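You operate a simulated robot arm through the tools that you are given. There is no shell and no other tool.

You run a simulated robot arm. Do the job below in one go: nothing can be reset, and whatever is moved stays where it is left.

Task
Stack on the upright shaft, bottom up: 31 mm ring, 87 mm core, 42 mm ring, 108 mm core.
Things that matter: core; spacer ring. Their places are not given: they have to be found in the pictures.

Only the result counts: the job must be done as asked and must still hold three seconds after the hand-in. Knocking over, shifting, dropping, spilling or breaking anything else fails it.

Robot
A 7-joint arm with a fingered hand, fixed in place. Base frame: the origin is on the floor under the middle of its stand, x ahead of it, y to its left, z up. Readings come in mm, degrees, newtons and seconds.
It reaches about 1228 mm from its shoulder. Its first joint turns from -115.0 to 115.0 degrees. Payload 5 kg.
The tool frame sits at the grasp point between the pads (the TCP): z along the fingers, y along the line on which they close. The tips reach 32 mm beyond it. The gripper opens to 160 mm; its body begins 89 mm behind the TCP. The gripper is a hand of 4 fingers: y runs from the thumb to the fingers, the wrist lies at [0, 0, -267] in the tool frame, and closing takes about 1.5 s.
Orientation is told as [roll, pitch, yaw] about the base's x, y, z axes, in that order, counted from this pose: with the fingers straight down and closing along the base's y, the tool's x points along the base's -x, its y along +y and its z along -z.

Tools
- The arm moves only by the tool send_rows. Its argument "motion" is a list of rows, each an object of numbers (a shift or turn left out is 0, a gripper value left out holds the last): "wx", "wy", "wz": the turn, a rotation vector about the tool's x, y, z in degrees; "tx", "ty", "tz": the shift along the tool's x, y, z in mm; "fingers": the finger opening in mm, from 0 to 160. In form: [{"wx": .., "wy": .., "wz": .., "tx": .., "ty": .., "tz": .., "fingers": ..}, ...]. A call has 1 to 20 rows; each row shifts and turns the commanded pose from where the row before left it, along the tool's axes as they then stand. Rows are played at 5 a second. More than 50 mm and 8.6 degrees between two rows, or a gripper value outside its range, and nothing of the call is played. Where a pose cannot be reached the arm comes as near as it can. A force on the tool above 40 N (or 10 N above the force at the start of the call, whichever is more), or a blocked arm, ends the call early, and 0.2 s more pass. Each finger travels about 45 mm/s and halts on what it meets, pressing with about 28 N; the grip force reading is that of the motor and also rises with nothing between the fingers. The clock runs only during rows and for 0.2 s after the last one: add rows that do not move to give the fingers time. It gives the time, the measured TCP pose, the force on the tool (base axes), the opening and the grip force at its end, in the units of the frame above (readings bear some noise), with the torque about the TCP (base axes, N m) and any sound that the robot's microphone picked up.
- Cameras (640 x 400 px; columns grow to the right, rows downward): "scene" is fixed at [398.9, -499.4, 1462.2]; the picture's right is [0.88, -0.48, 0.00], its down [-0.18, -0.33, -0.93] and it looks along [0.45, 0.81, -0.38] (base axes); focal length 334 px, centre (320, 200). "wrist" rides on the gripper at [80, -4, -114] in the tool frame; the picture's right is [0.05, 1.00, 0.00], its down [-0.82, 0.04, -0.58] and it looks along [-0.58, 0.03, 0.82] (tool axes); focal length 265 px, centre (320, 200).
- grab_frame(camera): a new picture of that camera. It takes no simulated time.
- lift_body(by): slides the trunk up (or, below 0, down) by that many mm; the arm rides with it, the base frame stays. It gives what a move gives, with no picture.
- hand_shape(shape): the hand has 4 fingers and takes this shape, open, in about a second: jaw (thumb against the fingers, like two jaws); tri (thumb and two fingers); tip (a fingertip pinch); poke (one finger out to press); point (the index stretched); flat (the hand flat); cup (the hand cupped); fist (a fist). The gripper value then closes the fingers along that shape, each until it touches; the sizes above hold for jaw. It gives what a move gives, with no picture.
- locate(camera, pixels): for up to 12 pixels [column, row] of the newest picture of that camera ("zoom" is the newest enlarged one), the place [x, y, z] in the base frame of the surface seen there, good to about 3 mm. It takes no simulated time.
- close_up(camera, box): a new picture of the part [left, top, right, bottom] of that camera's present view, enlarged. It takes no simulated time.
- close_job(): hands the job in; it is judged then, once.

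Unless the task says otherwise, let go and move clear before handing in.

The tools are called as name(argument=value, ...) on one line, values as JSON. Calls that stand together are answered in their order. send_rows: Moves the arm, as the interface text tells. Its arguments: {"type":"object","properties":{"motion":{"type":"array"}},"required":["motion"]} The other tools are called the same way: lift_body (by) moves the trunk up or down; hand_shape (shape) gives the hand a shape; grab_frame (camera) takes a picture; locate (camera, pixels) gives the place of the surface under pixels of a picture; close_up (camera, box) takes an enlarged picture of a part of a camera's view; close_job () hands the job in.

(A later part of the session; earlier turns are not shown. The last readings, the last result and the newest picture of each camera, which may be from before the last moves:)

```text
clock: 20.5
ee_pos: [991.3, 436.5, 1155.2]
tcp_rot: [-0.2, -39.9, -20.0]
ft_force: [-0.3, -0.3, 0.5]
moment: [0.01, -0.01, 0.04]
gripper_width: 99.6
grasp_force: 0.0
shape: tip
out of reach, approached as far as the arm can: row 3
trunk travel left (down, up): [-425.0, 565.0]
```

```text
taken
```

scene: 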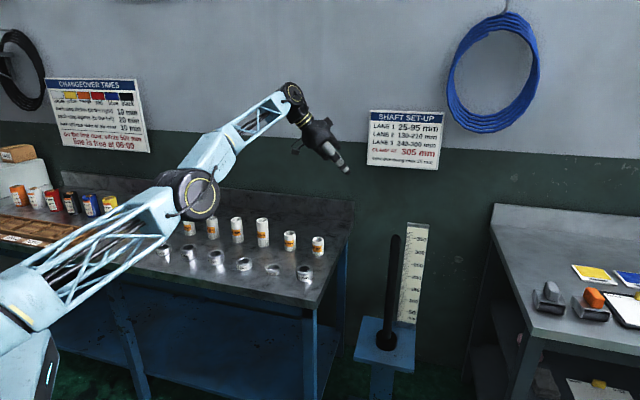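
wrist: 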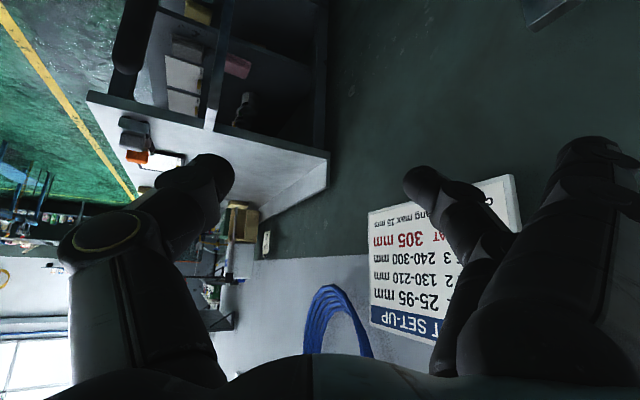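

Working through the joint geometry, only a turn that pitches the hand back (wy positive) drives the elbow to flex. I'll combine such a turn with an inward shift.

send_rows(motion=[{"wy": 8, "tx": 25, "ty": -31, "tz": -4}, {"wy": 8, "tx": 25, "ty": -31, "tz": -4}, {"wy": 8, "tx": 25, "ty": -31, "tz": -4}, {}])

grab_frame(camera="scene")

```text
clock: 21.5
ee_pos: [928.5, 393.6, 1138.6]
tcp_rot: [-0.1, -15.7, -20.0]
ft_force: [0.1, -0.1, 0.9]
moment: [0.01, 0.01, 0.01]
gripper_width: 99.5
grasp_force: 0.0
shape: tip
out of reach, approached as far as the arm can: row 1, 2, 3
trunk travel left (down, up): [-425.0, 565.0]
```

```text
taken
```

scene: 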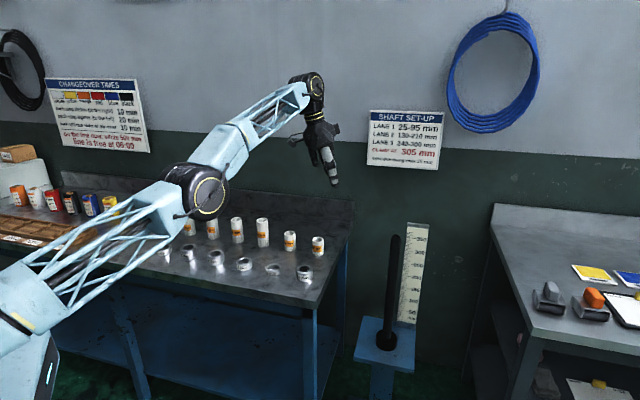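

Still straight. Keeping the wrist centre fixed while swinging the fingers inward should make the solver share a little flex into the elbow; then small inward steps should follow.

send_rows(motion=[{"wy": 8, "tx": 37.2, "tz": -2.6}, {"wy": 8, "tx": 37.2, "tz": -2.6}, {"tx": 1.3, "ty": -1.3, "tz": 0.7}, {"tx": 1.3, "ty": -1.3, "tz": 0.7}, {"tx": 2, "ty": -2, "tz": 1.1}, {"tx": 2, "ty": -2, "tz": 1.1}, {"tx": 2.6, "ty": -2.7, "tz": 1.4}, {"tx": 2.6, "ty": -2.7, "tz": 1.4}, {"tx": 3.3, "ty": -3.4, "tz": 1.8}, {"tx": 4, "ty": -4, "tz": 2.1}])

```text
clock: 23.7
ee_pos: [859.6, 420.4, 1129.0]
tcp_rot: [-0.1, 0.0, -20.0]
ft_force: [-0.1, 0.1, -0.1]
moment: [0.0, -0.01, 0.0]
gripper_width: 99.5
grasp_force: 0.1
shape: tip
out of reach, approached as far as the arm can: row 4, 5, 6, 7, 8, 9, 10
trunk travel left (down, up): [-425.0, 565.0]
```

The wrist centre is unchanged, so the elbow is still straight. I'll try inward shifts combined with turns about the other tool axes, to shake the solver off the straight pose.

send_rows(motion=[{"wx": 8, "tx": 26, "ty": -27, "tz": 14}, {"wx": -8, "tx": 13, "ty": -13, "tz": 7}, {"wz": 8, "tx": 26, "ty": -27, "tz": 14}, {"wz": -8}, {"wy": -8, "tx": -10, "tz": 10}, {"wy": 8, "tx": 37, "tz": 10}])

```text
clock: 25.1
ee_pos: [856.0, 442.2, 1110.1]
tcp_rot: [-0.2, 0.1, -20.0]
ft_force: [0.5, 0.0, -0.6]
moment: [-0.01, 0.01, 0.01]
gripper_width: 99.5
grasp_force: 0.0
shape: tip
out of reach, approached as far as the arm can: row 1, 2, 3, 5, 6
trunk travel left (down, up): [-425.0, 565.0]
```

Still on the stretched sphere. I'll shift the trunk slightly, which may re-seed the solver from the measured joints, then try an inward move again.

lift_body(by=60)

send_rows(motion=[{"tx": 13, "ty": -13, "tz": 7}, {"tx": 13, "ty": -13, "tz": 7}, {}])

```text
clock: 26.1
ee_pos: [855.8, 443.2, 1171.1]
tcp_rot: [-0.1, 0.2, -20.0]
ft_force: [0.7, -0.4, -1.1]
moment: [-0.02, 0.01, 0.0]
gripper_width: 99.6
grasp_force: 0.1
shape: tip
trunk travel left (down, up): [-485.0, 505.0]
```

```text
clock: 26.9
ee_pos: [855.6, 442.0, 1170.1]
tcp_rot: [0.0, 0.1, -20.0]
ft_force: [-0.4, -0.6, 0.6]
moment: [0.0, -0.03, 0.02]
gripper_width: 99.5
grasp_force: 0.0
shape: tip
out of reach, approached as far as the arm can: row 1, 2
trunk travel left (down, up): [-485.0, 505.0]
```

No change. I'll align the hand's yaw with the arm and swing the fingers well inward with the wrist centre fixed, so any flex adds up, then step inward.

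send_rows(motion=[{"wz": -8}, {"wz": -8}, {"wz": -8}, {"wz": -8}, {"wz": -8}, {"wz": -8}, {"wy": 8, "tx": 37.2, "tz": -2.6}, {"wy": 8, "tx": 37.2, "tz": -2.6}, {"wy": 8, "tx": 37.2, "tz": -2.6}, {"wy": 8, "tx": 37.2, "tz": -2.6}, {"tx": 2, "tz": 2.3}, {"tx": 2.6, "tz": 3}, {"tx": 3.3, "tz": 3.8}, {"tx": 6.6, "tz": 7.5}, {"tx": 6.6, "tz": 7.5}, {"tx": 6.6, "tz": 7.5}])

grab_frame(camera="scene")

```text
clock: 30.3
ee_pos: [690.5, 374.0, 1170.8]
tcp_rot: [0.0, 25.9, 28.0]
ft_force: [-0.4, 0.4, 0.2]
moment: [0.01, -0.01, -0.01]
gripper_width: 99.8
grasp_force: 0.0
shape: tip
out of reach, approached as far as the arm can: row 9, 10
trunk travel left (down, up): [-485.0, 505.0]
```

```text
taken
```

scene: 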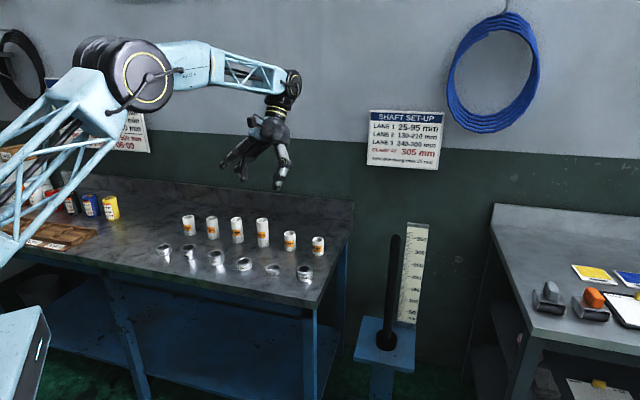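

The elbow is flexed again and the hand is at (690, 374, 1171). I'll straighten the hand, yaw to -20°, and tilt outward by 40° here, well inside the reach.

send_rows(motion=[{"wy": -8}, {"wy": -8}, {"wy": -8}, {"wy": -1.9}, {"wz": 8}, {"wz": 8}, {"wz": 8}, {"wz": 8}, {"wz": 8}, {"wz": 8}, {"wy": -8}, {"wy": -8}, {"wy": -8}, {"wy": -8}, {"wy": -8}, {}])

grab_frame(camera="wrist")

grab_frame(camera="scene")

```text
clock: 33.7
ee_pos: [690.1, 374.5, 1169.8]
tcp_rot: [-0.1, -40.1, -20.0]
ft_force: [0.6, 0.7, 0.1]
moment: [-0.02, -0.04, 0.0]
gripper_width: 99.7
grasp_force: 0.1
shape: tip
trunk travel left (down, up): [-485.0, 505.0]
```

```text
taken
```

wrist: 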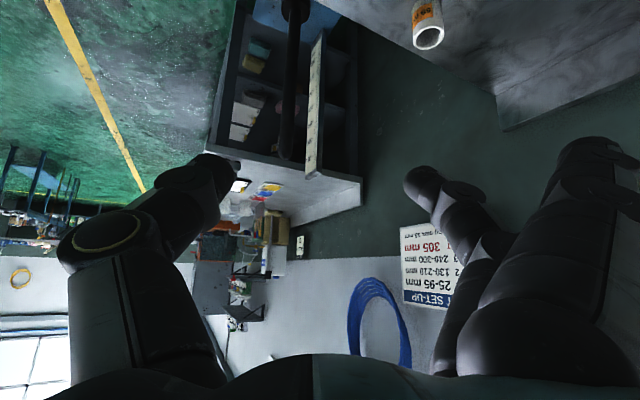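

```text
taken
```

scene: 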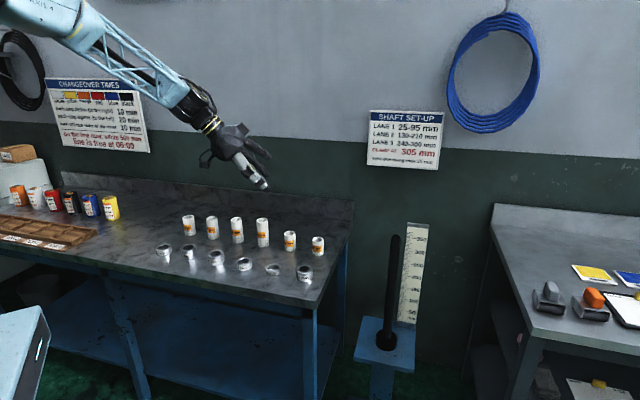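

The tilt and yaw read -40.1° and -20.0° as planned, and the elbow stays bent. I'll move to about 150 mm above the 31 mm ring's grasp point.

send_rows(motion=[{"tx": 6.4, "ty": 2.7, "tz": 34.9}, {"tx": 6.4, "ty": 2.7, "tz": 34.9}, {"tx": 6.4, "ty": 2.7, "tz": 34.9}, {"tx": 6.4, "ty": 2.7, "tz": 34.9}, {"tx": 6.4, "ty": 2.7, "tz": 34.9}, {"tx": 6.4, "ty": 2.7, "tz": 34.9}, {}])

grab_frame(camera="wrist")

close_up(camera="scene", box=[220, 150, 380, 310])

```text
clock: 35.3
ee_pos: [794.7, 353.0, 986.0]
tcp_rot: [0.0, -40.0, -20.0]
ft_force: [0.7, -0.4, 0.7]
moment: [-0.04, 0.01, 0.0]
gripper_width: 99.7
grasp_force: 0.0
shape: tip
trunk travel left (down, up): [-485.0, 505.0]
```

```text
taken
```

wrist: 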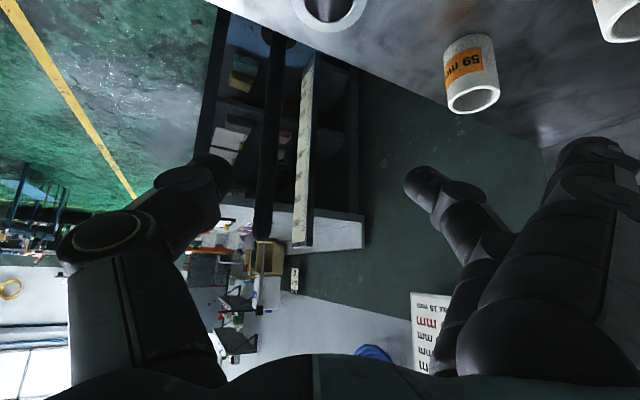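

```text
2.50 times, centred on (300, 230) of scene
```

zoom: 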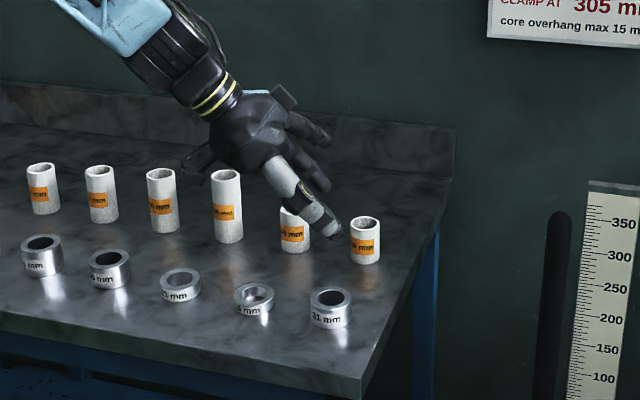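

The ring shows at the top of the wrist picture (330, 10); the path below is clear. I'll lower straight down by 90 mm and look again.

send_rows(motion=[{"tx": 14.5, "tz": 17.2}, {"tx": 14.5, "tz": 17.2}, {"tx": 14.5, "tz": 17.2}, {"tx": 14.5, "tz": 17.2}, {}])

grab_frame(camera="wrist")

close_up(camera="scene", box=[240, 180, 360, 300])

```text
clock: 36.5
ee_pos: [795.1, 353.0, 895.6]
tcp_rot: [-0.1, -40.0, -20.0]
ft_force: [0.3, 0.8, 0.0]
moment: [-0.02, 0.04, 0.02]
gripper_width: 99.9
grasp_force: 0.1
shape: tip
trunk travel left (down, up): [-485.0, 505.0]
```

```text
taken
```

wrist: 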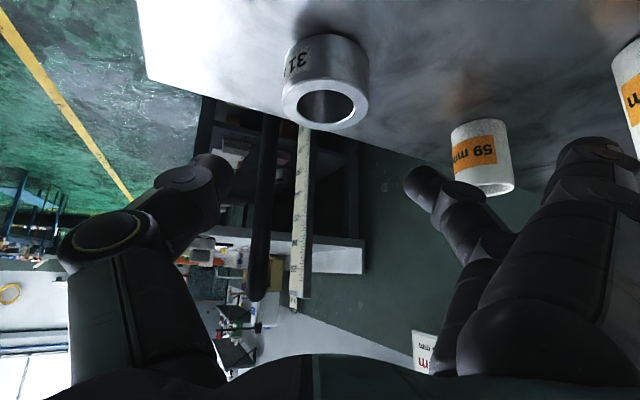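

```text
3.33 times, centred on (300, 240) of scene
```

zoom: 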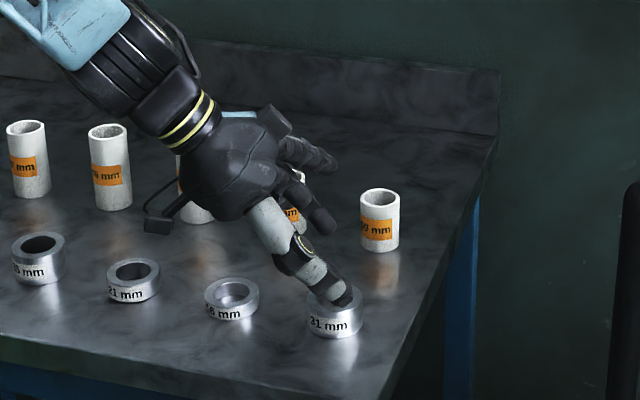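

The ring is now in full view at (325, 80) in the wrist picture. I'll measure its rim to refine the centre.

locate(camera="wrist", pixels=[[285, 100], [368, 92], [327, 127], [320, 83], [290, 110], [362, 112], [297, 103], [354, 103], [326, 122], [290, 60], [367, 65], [340, 70]])

close_up(camera="wrist", box=[240, 20, 420, 160])

```text
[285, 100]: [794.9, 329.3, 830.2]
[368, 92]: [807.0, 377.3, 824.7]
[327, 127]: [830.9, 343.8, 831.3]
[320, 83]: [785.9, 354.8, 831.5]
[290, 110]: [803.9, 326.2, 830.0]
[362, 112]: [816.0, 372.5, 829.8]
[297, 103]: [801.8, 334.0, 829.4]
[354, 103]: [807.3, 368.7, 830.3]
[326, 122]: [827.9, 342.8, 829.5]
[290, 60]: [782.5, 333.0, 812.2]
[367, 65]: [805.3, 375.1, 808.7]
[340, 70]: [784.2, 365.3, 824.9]
```

```text
2.86 times, centred on (330, 90) of wrist
```

zoom: 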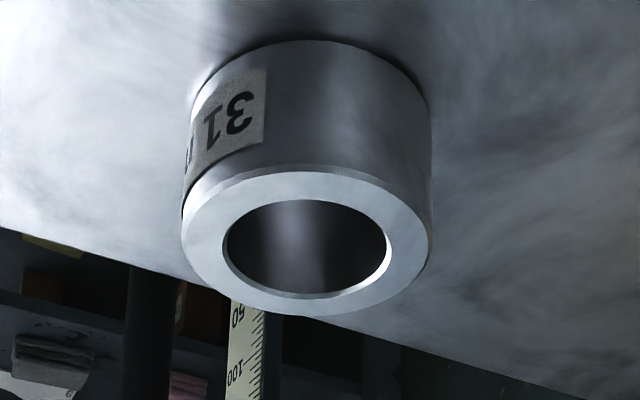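

The ring centre is about 10 mm ahead of and 2 mm to the +y side of the TCP. I'll lower to about z=842, keeping clear of the table, and check.

send_rows(motion=[{"tx": 7.4, "ty": 0.4, "tz": 7.8}, {"tx": 7.4, "ty": 0.4, "tz": 7.8}, {"tx": 7.4, "ty": 0.4, "tz": 7.8}, {"tx": 7.4, "ty": 0.4, "tz": 7.8}, {"tx": 7.4, "ty": 0.4, "tz": 7.8}, {}])

grab_frame(camera="wrist")

close_up(camera="scene", box=[240, 200, 340, 300])

```text
clock: 37.9
ee_pos: [792.4, 358.0, 842.1]
tcp_rot: [-0.1, -39.9, -20.0]
ft_force: [-0.2, 0.4, -0.9]
moment: [-0.04, -0.02, 0.01]
gripper_width: 99.5
grasp_force: 0.1
shape: tip
trunk travel left (down, up): [-485.0, 505.0]
```

```text
taken
```

wrist: 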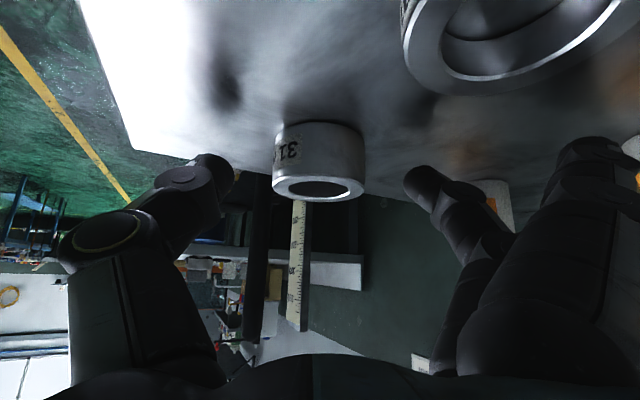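

```text
4.00 times, centred on (290, 250) of scene
```

zoom: 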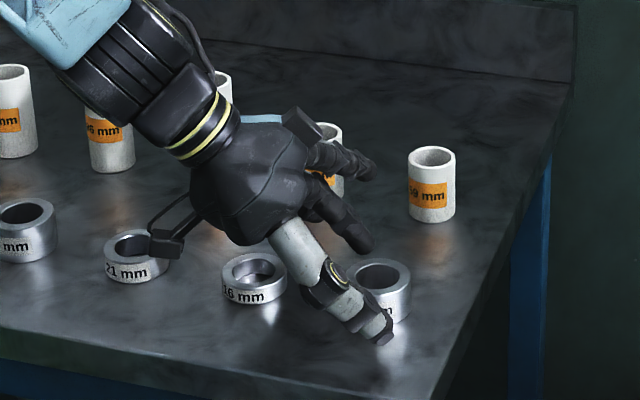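

The ring is centred between the tips (columns 272–366, fingertips at rows 160–200). I'll lower 6 mm more and close the pinch.

send_rows(motion=[{"tx": 1.95, "tz": 2.3}, {"tx": 1.95, "tz": 2.3}, {}])

send_rows(motion=[{"fingers": 62}, {}, {}, {}, {"fingers": 45}, {}, {}, {}, {}])

grab_frame(camera="wrist")

close_up(camera="scene", box=[240, 200, 340, 300])

```text
clock: 38.7
ee_pos: [792.9, 356.9, 836.4]
tcp_rot: [-0.1, -39.9, -20.0]
ft_force: [0.2, -0.1, 0.0]
moment: [0.03, 0.03, -0.03]
gripper_width: 100.0
grasp_force: 0.0
shape: tip
trunk travel left (down, up): [-485.0, 505.0]
```

```text
clock: 40.7
ee_pos: [793.4, 356.9, 835.8]
tcp_rot: [-0.1, -39.9, -19.9]
ft_force: [0.2, 0.4, 0.1]
moment: [0.1, -0.01, 0.02]
gripper_width: 48.2
grasp_force: 27.5
shape: tip
trunk travel left (down, up): [-485.0, 505.0]
```

```text
taken
```

wrist: 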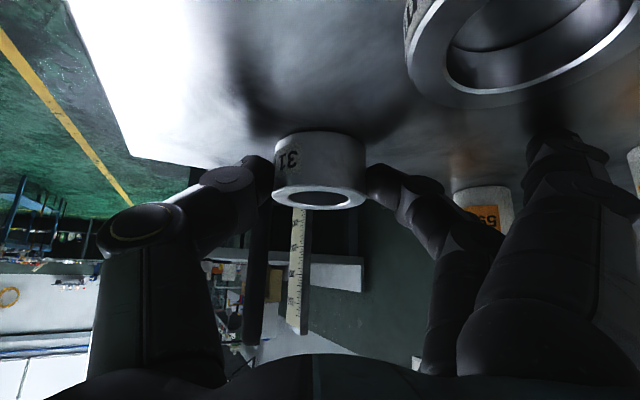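

```text
4.00 times, centred on (290, 250) of scene
```

zoom: 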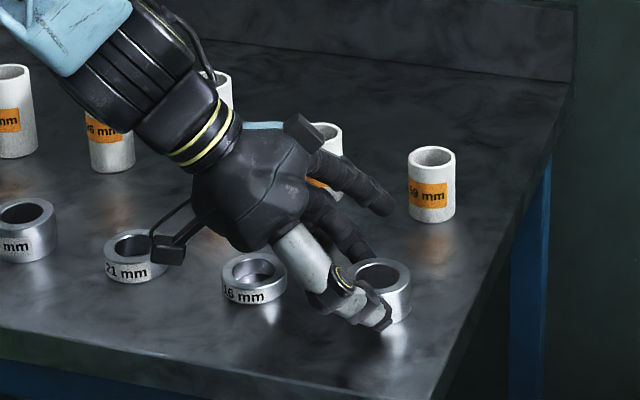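

The pinch closed on the ring at 48.2 mm with 27.5 N. I'll lift by 20 mm with the trunk and check that the ring comes up level.

lift_body(by=20)

grab_frame(camera="wrist")

close_up(camera="scene", box=[240, 200, 340, 300])

```text
clock: 41.4
ee_pos: [793.4, 356.9, 856.0]
tcp_rot: [-0.2, -39.9, -19.9]
ft_force: [-0.2, 0.7, -1.0]
moment: [0.02, 0.05, 0.01]
gripper_width: 48.3
grasp_force: 27.7
shape: tip
trunk travel left (down, up): [-505.0, 485.0]
```

```text
taken
```

wrist: 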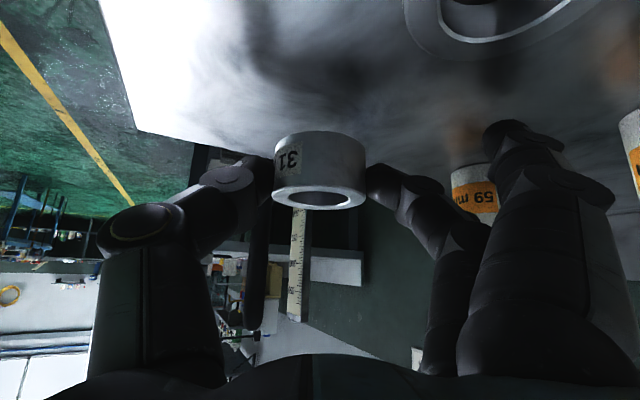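

```text
4.00 times, centred on (290, 250) of scene
```

zoom: 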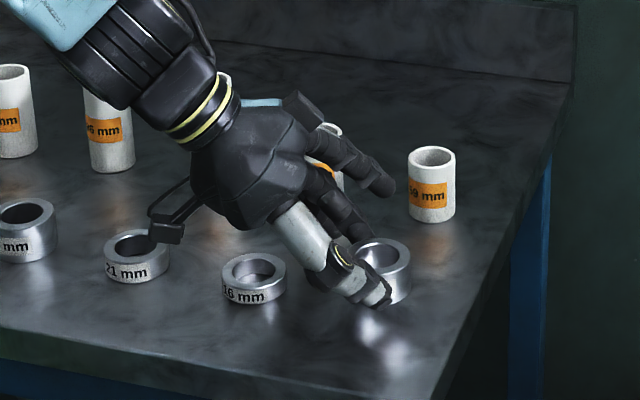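

The ring came up cleanly and sits unchanged in the grip (columns 272–366). I'll raise it to travel height with the trunk and meanwhile check the bench's right edge for clearance.

lift_body(by=195)

grab_frame(camera="scene")

locate(camera="scene", pixels=[[318, 300], [330, 265], [345, 225], [348, 210], [300, 295], [376, 250], [402, 320], [415, 225], [425, 232], [408, 228]])

grab_frame(camera="wrist")

```text
clock: 43.5
ee_pos: [793.1, 356.8, 1049.8]
tcp_rot: [-0.1, -39.9, -19.8]
ft_force: [0.1, -0.4, -1.2]
moment: [-0.03, 0.0, -0.03]
gripper_width: 48.3
grasp_force: 27.7
shape: tip
trunk travel left (down, up): [-700.0, 290.0]
```

```text
taken
```

scene: 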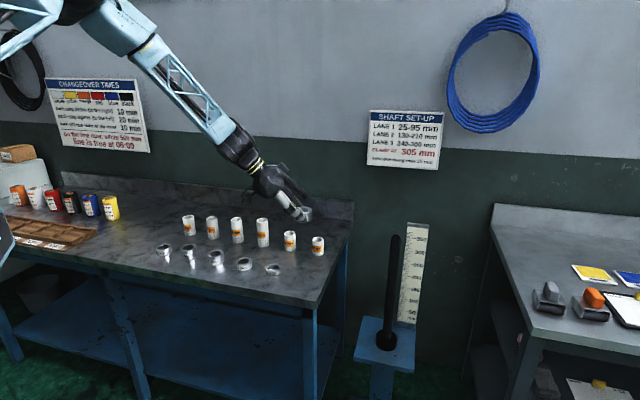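

```text
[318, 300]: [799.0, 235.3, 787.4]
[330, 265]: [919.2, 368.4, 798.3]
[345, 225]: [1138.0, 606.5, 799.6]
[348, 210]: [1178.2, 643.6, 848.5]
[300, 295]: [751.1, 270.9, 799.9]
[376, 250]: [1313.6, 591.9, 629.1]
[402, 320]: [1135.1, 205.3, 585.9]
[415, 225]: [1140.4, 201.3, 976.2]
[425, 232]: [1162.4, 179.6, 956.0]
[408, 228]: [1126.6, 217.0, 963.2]
```

```text
taken
```

wrist: 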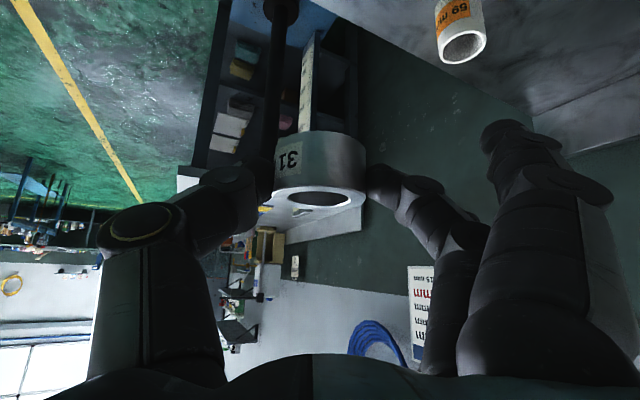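

The ring is held level at travel height, and the bench's right edge (v≈395 mm) is clear of the path. I'll carry the ring over the shaft at this height (ring bottom about 33 mm above the tip).

send_rows(motion=[{"tx": -21.4, "ty": -8.7, "tz": 17.9}, {"tx": -21.4, "ty": -8.7, "tz": 17.9}, {"tx": -21.4, "ty": -8.7, "tz": 17.9}, {"tx": -21.4, "ty": -8.7, "tz": 17.9}, {"tx": -21.4, "ty": -8.7, "tz": 17.9}, {"tx": -21.4, "ty": -8.7, "tz": 17.9}, {"tx": -21.4, "ty": -8.7, "tz": 17.9}, {"tx": -21.4, "ty": -8.7, "tz": 17.9}, {"tx": -21.4, "ty": -8.7, "tz": 17.9}, {"tx": -21.4, "ty": -8.7, "tz": 17.9}, {}])

grab_frame(camera="wrist")

close_up(camera="scene", box=[340, 170, 440, 270])

grab_frame(camera="scene")

```text
clock: 45.9
ee_pos: [1025.2, 180.4, 1052.3]
tcp_rot: [-0.1, -39.8, -19.9]
ft_force: [0.1, -0.3, -1.4]
moment: [0.01, 0.05, -0.02]
gripper_width: 48.1
grasp_force: 28.2
shape: tip
trunk travel left (down, up): [-700.0, 290.0]
```

```text
taken
```

wrist: 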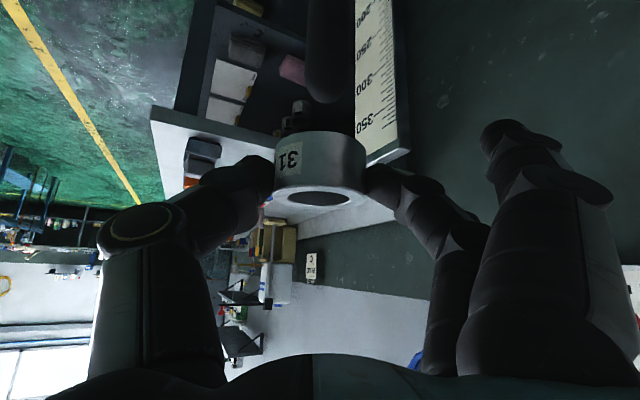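

```text
4.00 times, centred on (390, 220) of scene
```

zoom: 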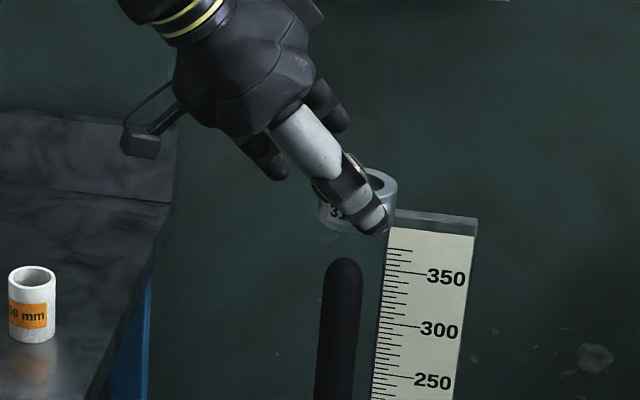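

```text
taken
```

scene: 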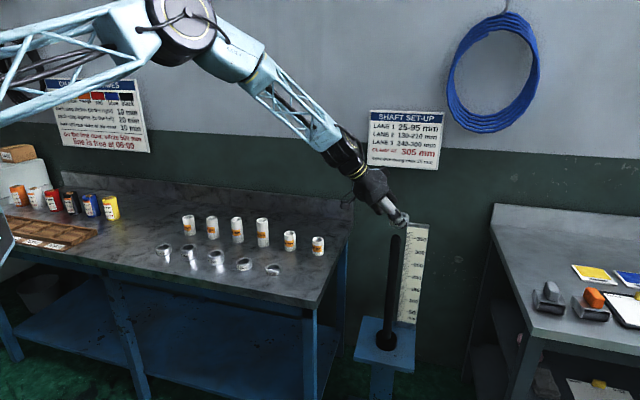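

The arm reached the spot; in the wrist picture the shaft tip (columns 306–355 near rows 60–100) sits a bit right of the ring (272–366). I'll measure both ring and shaft with both cameras to compute the offset.

close_up(camera="wrist", box=[250, 0, 400, 230])

locate(camera="wrist", pixels=[[328, 98], [330, 85], [330, 50], [330, 20], [320, 60], [345, 60], [280, 200], [362, 197], [320, 211], [320, 186], [276, 160], [364, 160]])

close_up(camera="scene", box=[375, 200, 415, 260])

locate(camera="zoom", pixels=[[320, 230], [300, 300], [345, 270], [340, 330], [350, 150], [420, 60], [380, 110], [260, 145], [255, 115]])

```text
1.74 times, centred on (325, 115) of wrist
```

zoom: 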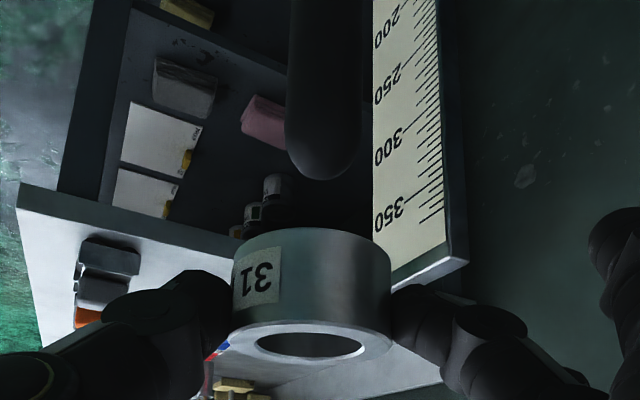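

```text
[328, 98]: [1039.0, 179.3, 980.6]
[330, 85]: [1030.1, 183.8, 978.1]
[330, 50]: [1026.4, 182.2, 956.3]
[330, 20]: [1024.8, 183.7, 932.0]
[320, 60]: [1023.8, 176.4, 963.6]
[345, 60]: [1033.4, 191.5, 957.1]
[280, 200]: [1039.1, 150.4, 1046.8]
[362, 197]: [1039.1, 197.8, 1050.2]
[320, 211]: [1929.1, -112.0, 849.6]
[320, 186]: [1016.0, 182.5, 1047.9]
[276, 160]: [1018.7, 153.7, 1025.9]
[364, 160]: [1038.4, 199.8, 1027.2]
```

```text
6.67 times, centred on (395, 230) of scene
```

zoom: 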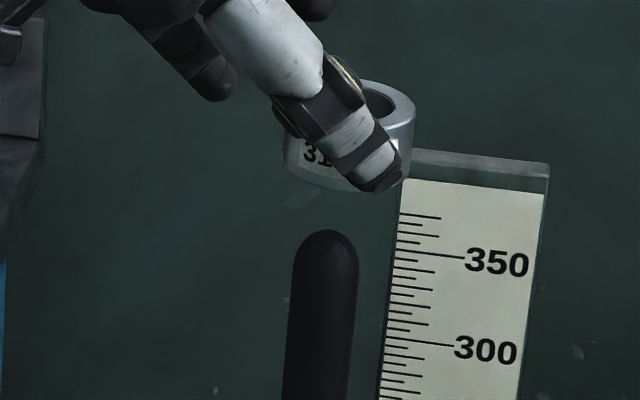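

```text
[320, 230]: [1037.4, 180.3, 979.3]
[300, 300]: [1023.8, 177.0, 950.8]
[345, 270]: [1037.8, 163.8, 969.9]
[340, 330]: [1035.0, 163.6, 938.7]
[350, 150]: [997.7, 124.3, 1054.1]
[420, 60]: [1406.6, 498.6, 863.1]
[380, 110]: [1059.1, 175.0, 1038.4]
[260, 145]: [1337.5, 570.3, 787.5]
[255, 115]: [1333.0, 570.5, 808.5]
```

Both cameras agree that the ring centre is offset from the shaft axis by about (+1.9, -5.1) mm. I'll correct that and look again.

send_rows(motion=[{"tx": 2.7, "ty": 4.1, "tz": -2.3}, {}])

lift_body(by=-22)

close_up(camera="wrist", box=[250, 40, 400, 230])

close_up(camera="scene", box=[375, 205, 415, 265])

```text
clock: 46.5
ee_pos: [1023.1, 183.8, 1052.0]
tcp_rot: [-0.1, -40.0, -19.9]
ft_force: [-0.1, -0.4, -1.3]
moment: [0.02, 0.02, -0.02]
gripper_width: 48.2
grasp_force: 28.0
shape: tip
trunk travel left (down, up): [-700.0, 290.0]
```

```text
clock: 47.2
ee_pos: [1022.1, 184.3, 1030.5]
tcp_rot: [-0.1, -40.1, -20.0]
ft_force: [-0.1, -1.3, -0.8]
moment: [0.03, 0.03, 0.03]
gripper_width: 47.8
grasp_force: 28.0
shape: tip
trunk travel left (down, up): [-678.0, 312.0]
```

```text
2.11 times, centred on (325, 135) of wrist
```

zoom: 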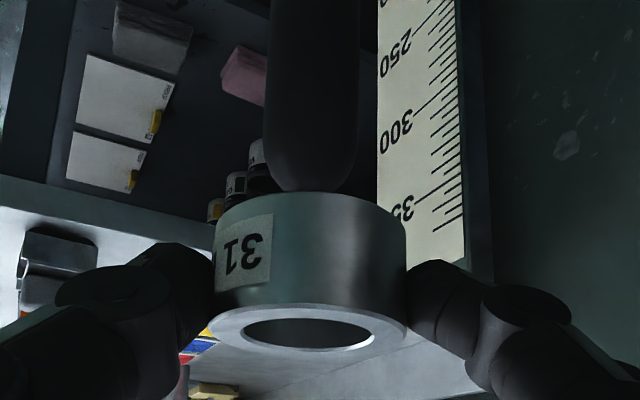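

```text
6.67 times, centred on (395, 235) of scene
```

zoom: 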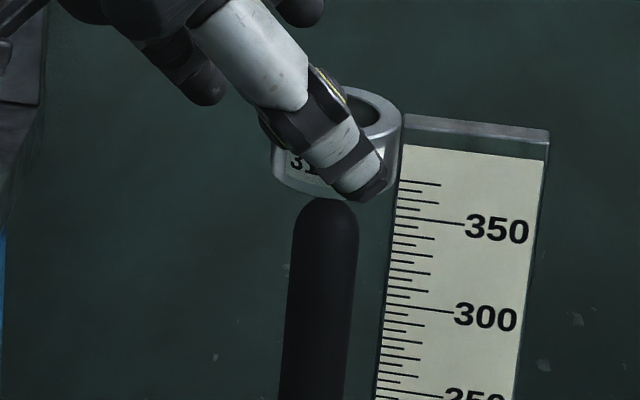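

Now the ring and shaft line up in both views (wrist: ring 213–407, shaft 265–360; scene: ring 271–402, shaft axis passing at 336). I'll lower in small trunk steps and watch the forces.

lift_body(by=-18)

lift_body(by=-10)

close_up(camera="wrist", box=[250, 40, 400, 230])

close_up(camera="scene", box=[375, 205, 415, 265])

```text
clock: 47.8
ee_pos: [1022.9, 184.8, 1012.1]
tcp_rot: [-0.1, -39.9, -19.9]
ft_force: [-0.2, -0.7, 0.1]
moment: [0.03, 0.03, -0.03]
gripper_width: 48.1
grasp_force: 28.1
shape: tip
trunk travel left (down, up): [-660.0, 330.0]
```

```text
clock: 48.4
ee_pos: [1023.0, 183.6, 1002.7]
tcp_rot: [-0.2, -39.9, -20.0]
ft_force: [0.6, -0.1, -1.1]
moment: [0.03, 0.03, 0.04]
gripper_width: 48.0
grasp_force: 28.4
shape: tip
trunk travel left (down, up): [-650.0, 340.0]
```

```text
2.11 times, centred on (325, 135) of wrist
```

zoom: 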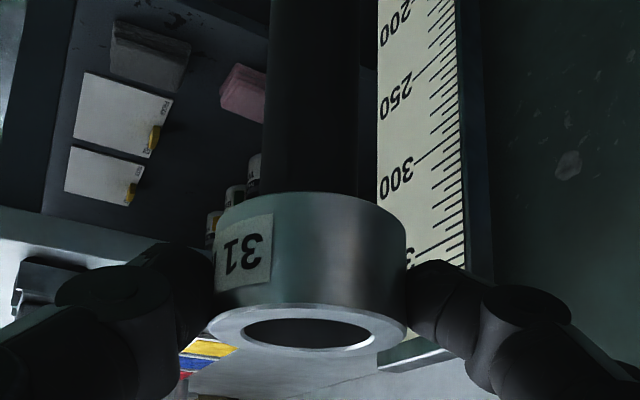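

```text
6.67 times, centred on (395, 235) of scene
```

zoom: 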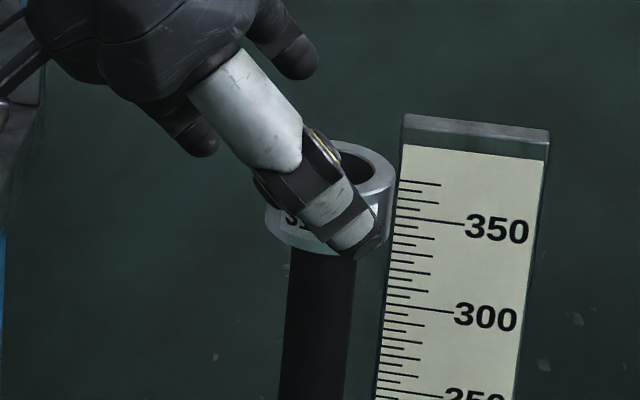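

The shaft tip is entering the ring with no contact force. I'll lower 30 mm more in steps.

lift_body(by=-15)

lift_body(by=-20)

close_up(camera="wrist", box=[250, 60, 400, 280])

close_up(camera="scene", box=[365, 205, 425, 275])

```text
clock: 49.0
ee_pos: [1022.4, 184.7, 987.5]
tcp_rot: [-0.1, -39.9, -20.0]
ft_force: [-0.6, 0.1, -0.9]
moment: [-0.02, 0.02, 0.03]
gripper_width: 48.0
grasp_force: 27.5
shape: tip
trunk travel left (down, up): [-635.0, 355.0]
```

```text
clock: 49.7
ee_pos: [1022.4, 183.8, 966.9]
tcp_rot: [-0.1, -39.9, -20.1]
ft_force: [-0.7, 0.0, -1.6]
moment: [0.03, 0.05, 0.01]
gripper_width: 48.2
grasp_force: 28.3
shape: tip
trunk travel left (down, up): [-615.0, 375.0]
```

```text
1.82 times, centred on (325, 170) of wrist
```

zoom: 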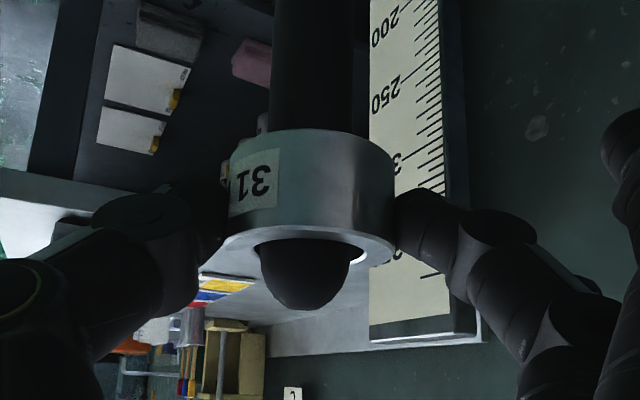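

```text
5.71 times, centred on (395, 240) of scene
```

zoom: 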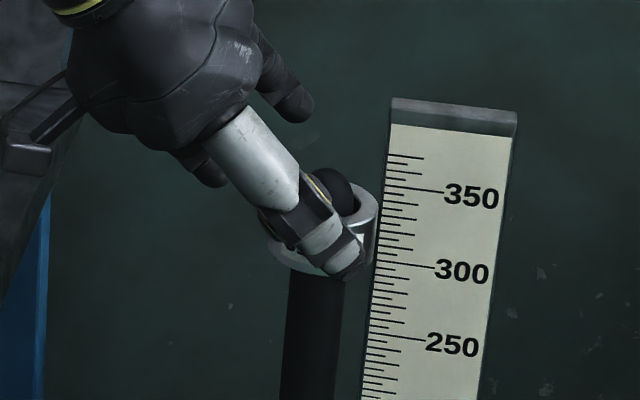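

The tip now shows through the ring's bore with even gaps (hole 250–367, shaft 260–352 in the zoom) and no side force. I'll lower with the trunk by 120 mm and check that the palm stays clear of the shaft.

lift_body(by=-60)

lift_body(by=-60)

grab_frame(camera="wrist")

close_up(camera="scene", box=[320, 180, 440, 380])

```text
clock: 50.7
ee_pos: [1022.5, 185.5, 907.3]
tcp_rot: [-0.1, -40.0, -19.9]
ft_force: [-0.7, -0.4, -0.6]
moment: [-0.01, 0.01, 0.0]
gripper_width: 48.0
grasp_force: 28.5
shape: tip
trunk travel left (down, up): [-555.0, 435.0]
```

```text
clock: 51.7
ee_pos: [1023.6, 184.1, 846.7]
tcp_rot: [0.0, -39.9, -20.0]
ft_force: [0.2, 0.3, -1.7]
moment: [0.01, 0.01, 0.02]
gripper_width: 48.1
grasp_force: 27.7
shape: tip
trunk travel left (down, up): [-495.0, 495.0]
```

```text
taken
```

wrist: 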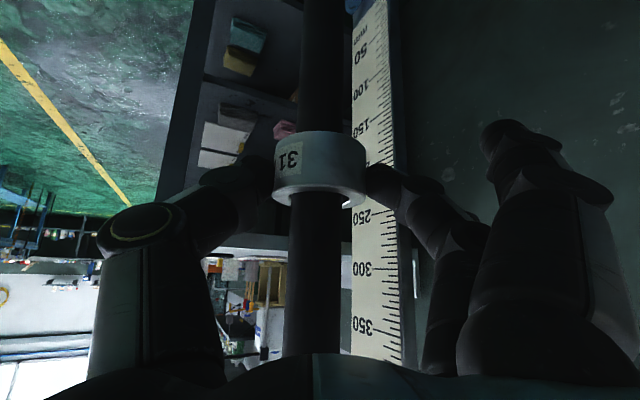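

```text
2.00 times, centred on (380, 280) of scene
```

zoom: 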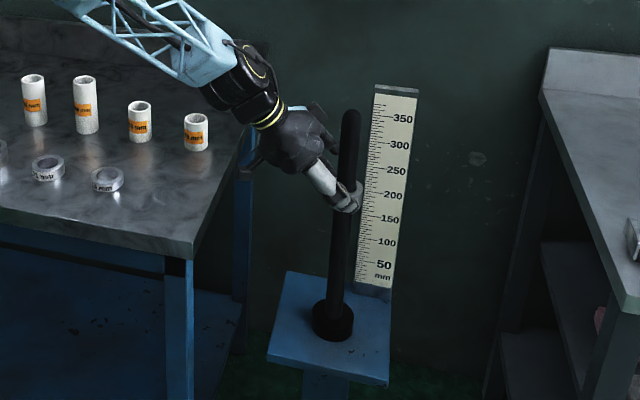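

The ring is sliding down freely, but the forearm would come close to the bench's right-front corner (781, 223) if I keep this yaw. I'll swing the hand about the shaft axis from yaw -20° to about +12° before going lower.

send_rows(motion=[{"wx": -3.21, "wz": -3.83, "ty": -1.14}, {"wx": -3.21, "wz": -3.83, "ty": -1.14}, {"wx": -3.21, "wz": -3.83, "ty": -1.14}, {"wx": -3.21, "wz": -3.83, "ty": -1.14}, {"wx": -3.21, "wz": -3.83, "ty": -1.14}, {"wx": -3.21, "wz": -3.83, "ty": -1.14}, {}])

grab_frame(camera="wrist")

grab_frame(camera="scene")

```text
clock: 53.3
ee_pos: [1022.2, 175.8, 847.3]
tcp_rot: [0.0, -40.0, 10.0]
ft_force: [-2.8, -4.6, -0.4]
moment: [-0.06, 0.01, -0.04]
gripper_width: 47.7
grasp_force: 27.6
shape: tip
trunk travel left (down, up): [-495.0, 495.0]
```

```text
taken
```

wrist: 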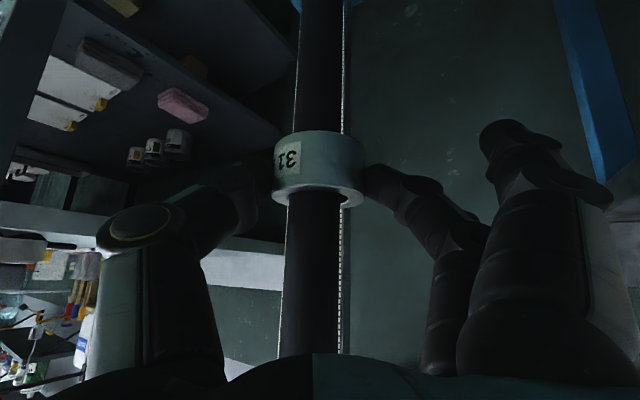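

```text
taken
```

scene: 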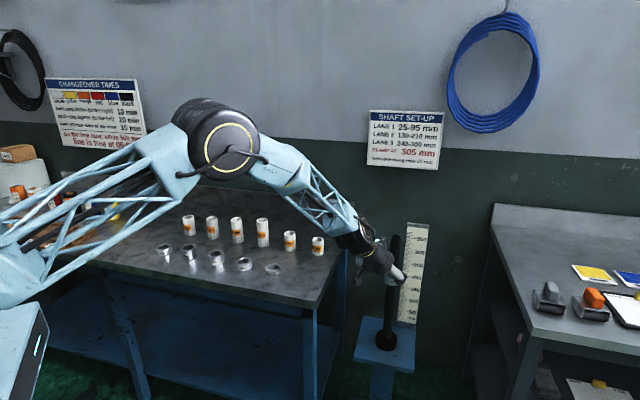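

The swing worked (yaw 10°), with a small side force of (-2.8, -4.6) N showing the ring leaning on the shaft. I'll ease the hand about 2 mm towards -y and 1.5 mm inward.

send_rows(motion=[{"tx": 1.15, "ty": -2.2, "tz": -0.96}, {}])

close_up(camera="wrist", box=[250, 100, 400, 280])

```text
clock: 53.9
ee_pos: [1020.6, 176.9, 847.0]
tcp_rot: [0.0, -39.9, 10.1]
ft_force: [-0.1, 0.0, -1.1]
moment: [0.0, 0.05, -0.03]
gripper_width: 47.9
grasp_force: 28.2
shape: tip
trunk travel left (down, up): [-495.0, 495.0]
```

```text
2.22 times, centred on (325, 190) of wrist
```

zoom: 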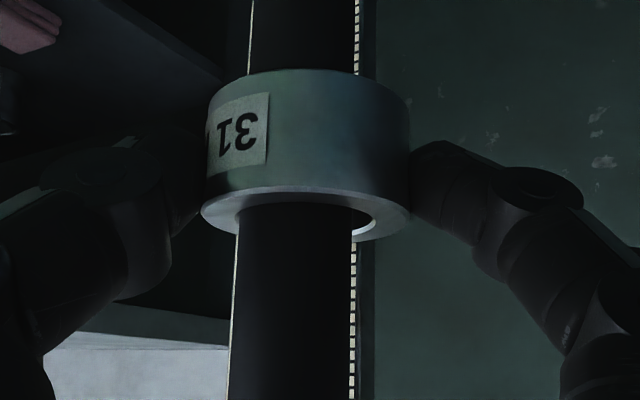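

Side force is now nil; the ring is still about 2 mm right of centre in the picture. I'll nudge 1.5 mm and lower 100 mm, then another 100 mm.

send_rows(motion=[{"ty": -1.5}, {}])

lift_body(by=-100)

lift_body(by=-95)

grab_frame(camera="wrist")

grab_frame(camera="scene")

```text
clock: 54.5
ee_pos: [1021.3, 174.2, 847.2]
tcp_rot: [0.0, -39.9, 10.0]
ft_force: [1.0, -0.2, -1.8]
moment: [0.03, 0.04, 0.02]
gripper_width: 47.7
grasp_force: 28.0
shape: tip
trunk travel left (down, up): [-495.0, 495.0]
```

```text
clock: 55.8
ee_pos: [1020.8, 173.4, 746.2]
tcp_rot: [-0.1, -40.0, 10.0]
ft_force: [0.5, 1.0, -1.7]
moment: [0.02, 0.03, -0.02]
gripper_width: 47.9
grasp_force: 28.3
shape: tip
trunk travel left (down, up): [-395.0, 595.0]
```

```text
clock: 57.1
ee_pos: [1020.9, 173.3, 652.9]
tcp_rot: [0.0, -39.9, 10.0]
ft_force: [-0.2, 1.0, -2.8]
moment: [-0.01, 0.04, -0.01]
gripper_width: 47.7
grasp_force: 28.1
shape: tip
trunk travel left (down, up): [-300.0, 690.0]
```

```text
taken
```

wrist: 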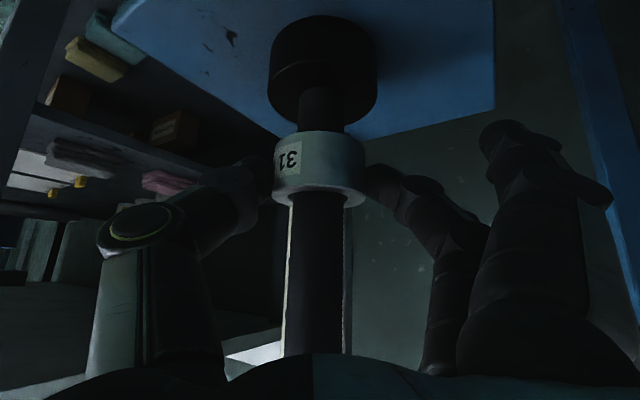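

```text
taken
```

scene: 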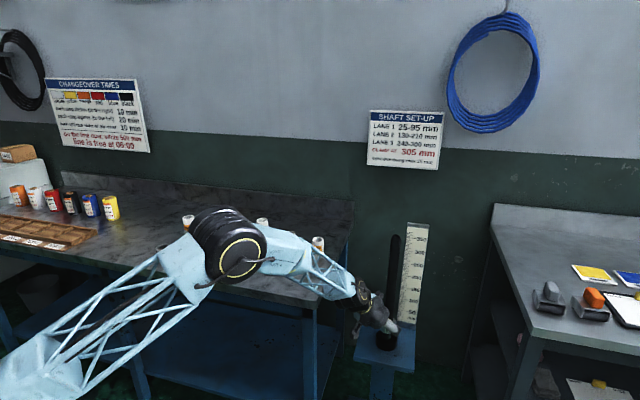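

The ring is about 35 mm above the flange (flange at (322, 70) in the wrist picture). I'll lower 26 mm and then in small steps until contact.

lift_body(by=-26)

lift_body(by=-5)

close_up(camera="wrist", box=[240, 60, 400, 240])

close_up(camera="scene", box=[340, 280, 430, 380])

```text
clock: 57.8
ee_pos: [1021.3, 173.9, 625.0]
tcp_rot: [0.1, -39.9, 10.0]
ft_force: [-0.1, -0.3, -1.3]
moment: [-0.02, 0.04, -0.01]
gripper_width: 47.6
grasp_force: 28.2
shape: tip
trunk travel left (down, up): [-274.0, 716.0]
```

```text
clock: 58.4
ee_pos: [1020.3, 174.1, 621.5]
tcp_rot: [0.1, -39.9, 10.1]
ft_force: [-0.3, -0.2, -1.5]
moment: [0.0, 0.01, -0.02]
gripper_width: 47.7
grasp_force: 27.9
shape: tip
trunk travel left (down, up): [-269.0, 721.0]
```

```text
2.22 times, centred on (320, 150) of wrist
```

zoom: 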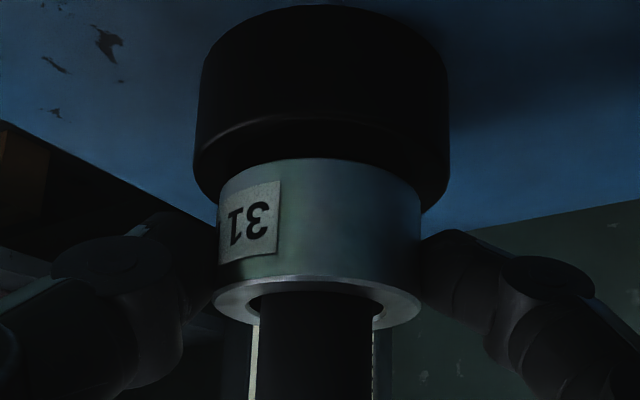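

```text
4.00 times, centred on (385, 330) of scene
```

zoom: 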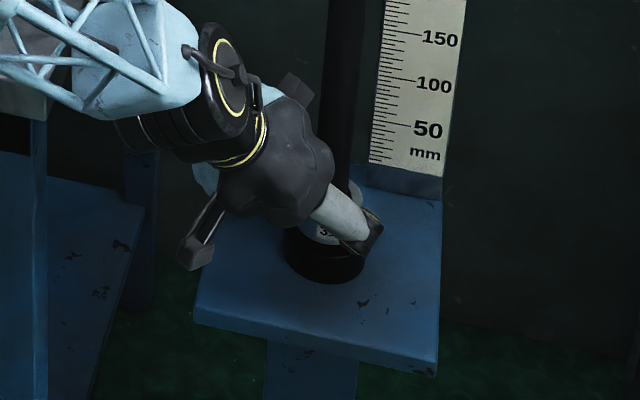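

The ring is a few millimetres above the flange. I'll lower in 2 mm steps, watching the vertical force.

lift_body(by=-2)

lift_body(by=-2)

close_up(camera="wrist", box=[240, 60, 400, 240])

```text
clock: 58.9
ee_pos: [1021.4, 173.6, 618.3]
tcp_rot: [0.0, -39.9, 10.1]
ft_force: [-0.5, 0.9, -2.4]
moment: [0.02, 0.02, -0.01]
gripper_width: 47.6
grasp_force: 27.6
shape: tip
trunk travel left (down, up): [-267.0, 723.0]
```

```text
clock: 59.4
ee_pos: [1021.0, 173.9, 616.6]
tcp_rot: [0.0, -39.8, 10.0]
ft_force: [0.2, 0.1, -1.2]
moment: [-0.01, 0.06, 0.02]
gripper_width: 47.6
grasp_force: 28.1
shape: tip
trunk travel left (down, up): [-265.0, 725.0]
```

```text
2.22 times, centred on (320, 150) of wrist
```

zoom: 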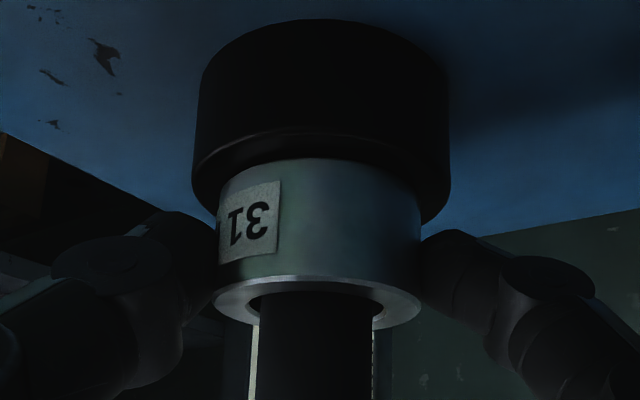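

Still no contact force at TCP z=616.6. I'll go down another 2 mm and 1.5 mm.

lift_body(by=-2)

lift_body(by=-1.5)

close_up(camera="wrist", box=[240, 60, 400, 240])

```text
clock: 59.9
ee_pos: [1021.4, 173.8, 615.6]
tcp_rot: [0.0, -40.1, 9.9]
ft_force: [-0.2, -0.4, 3.2]
moment: [-0.05, -0.06, 0.01]
gripper_width: 47.8
grasp_force: 28.9
shape: tip
trunk travel left (down, up): [-263.0, 727.0]
```

```text
clock: 60.4
ee_pos: [1022.2, 173.9, 614.8]
tcp_rot: [0.0, -40.1, 10.0]
ft_force: [-0.6, -0.3, 9.4]
moment: [-0.03, -0.11, -0.03]
gripper_width: 47.8
grasp_force: 27.8
shape: tip
trunk travel left (down, up): [-262.0, 728.0]
```

```text
2.22 times, centred on (320, 150) of wrist
```

zoom: 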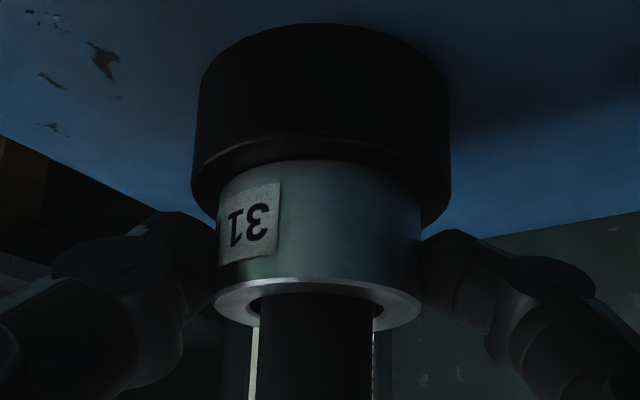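

Contact: 9.4 N upward at TCP z=614.8, so the ring sits on the flange (top ≈580). I'll open the pinch and check before backing away.

send_rows(motion=[{"fingers": 60}, {}, {"fingers": 100}, {}, {}, {}, {}])

grab_frame(camera="wrist")

```text
clock: 62.0
ee_pos: [1022.3, 173.9, 615.2]
tcp_rot: [0.0, -39.9, 10.0]
ft_force: [0.2, -0.8, 0.5]
moment: [0.02, -0.02, 0.01]
gripper_width: 99.2
grasp_force: 0.1
shape: tip
trunk travel left (down, up): [-262.0, 728.0]
```

```text
taken
```

wrist: 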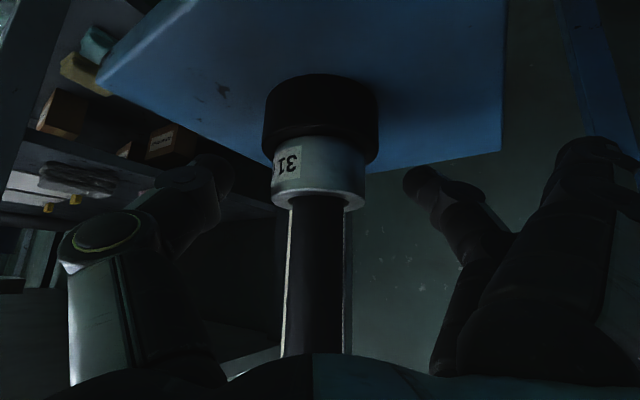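

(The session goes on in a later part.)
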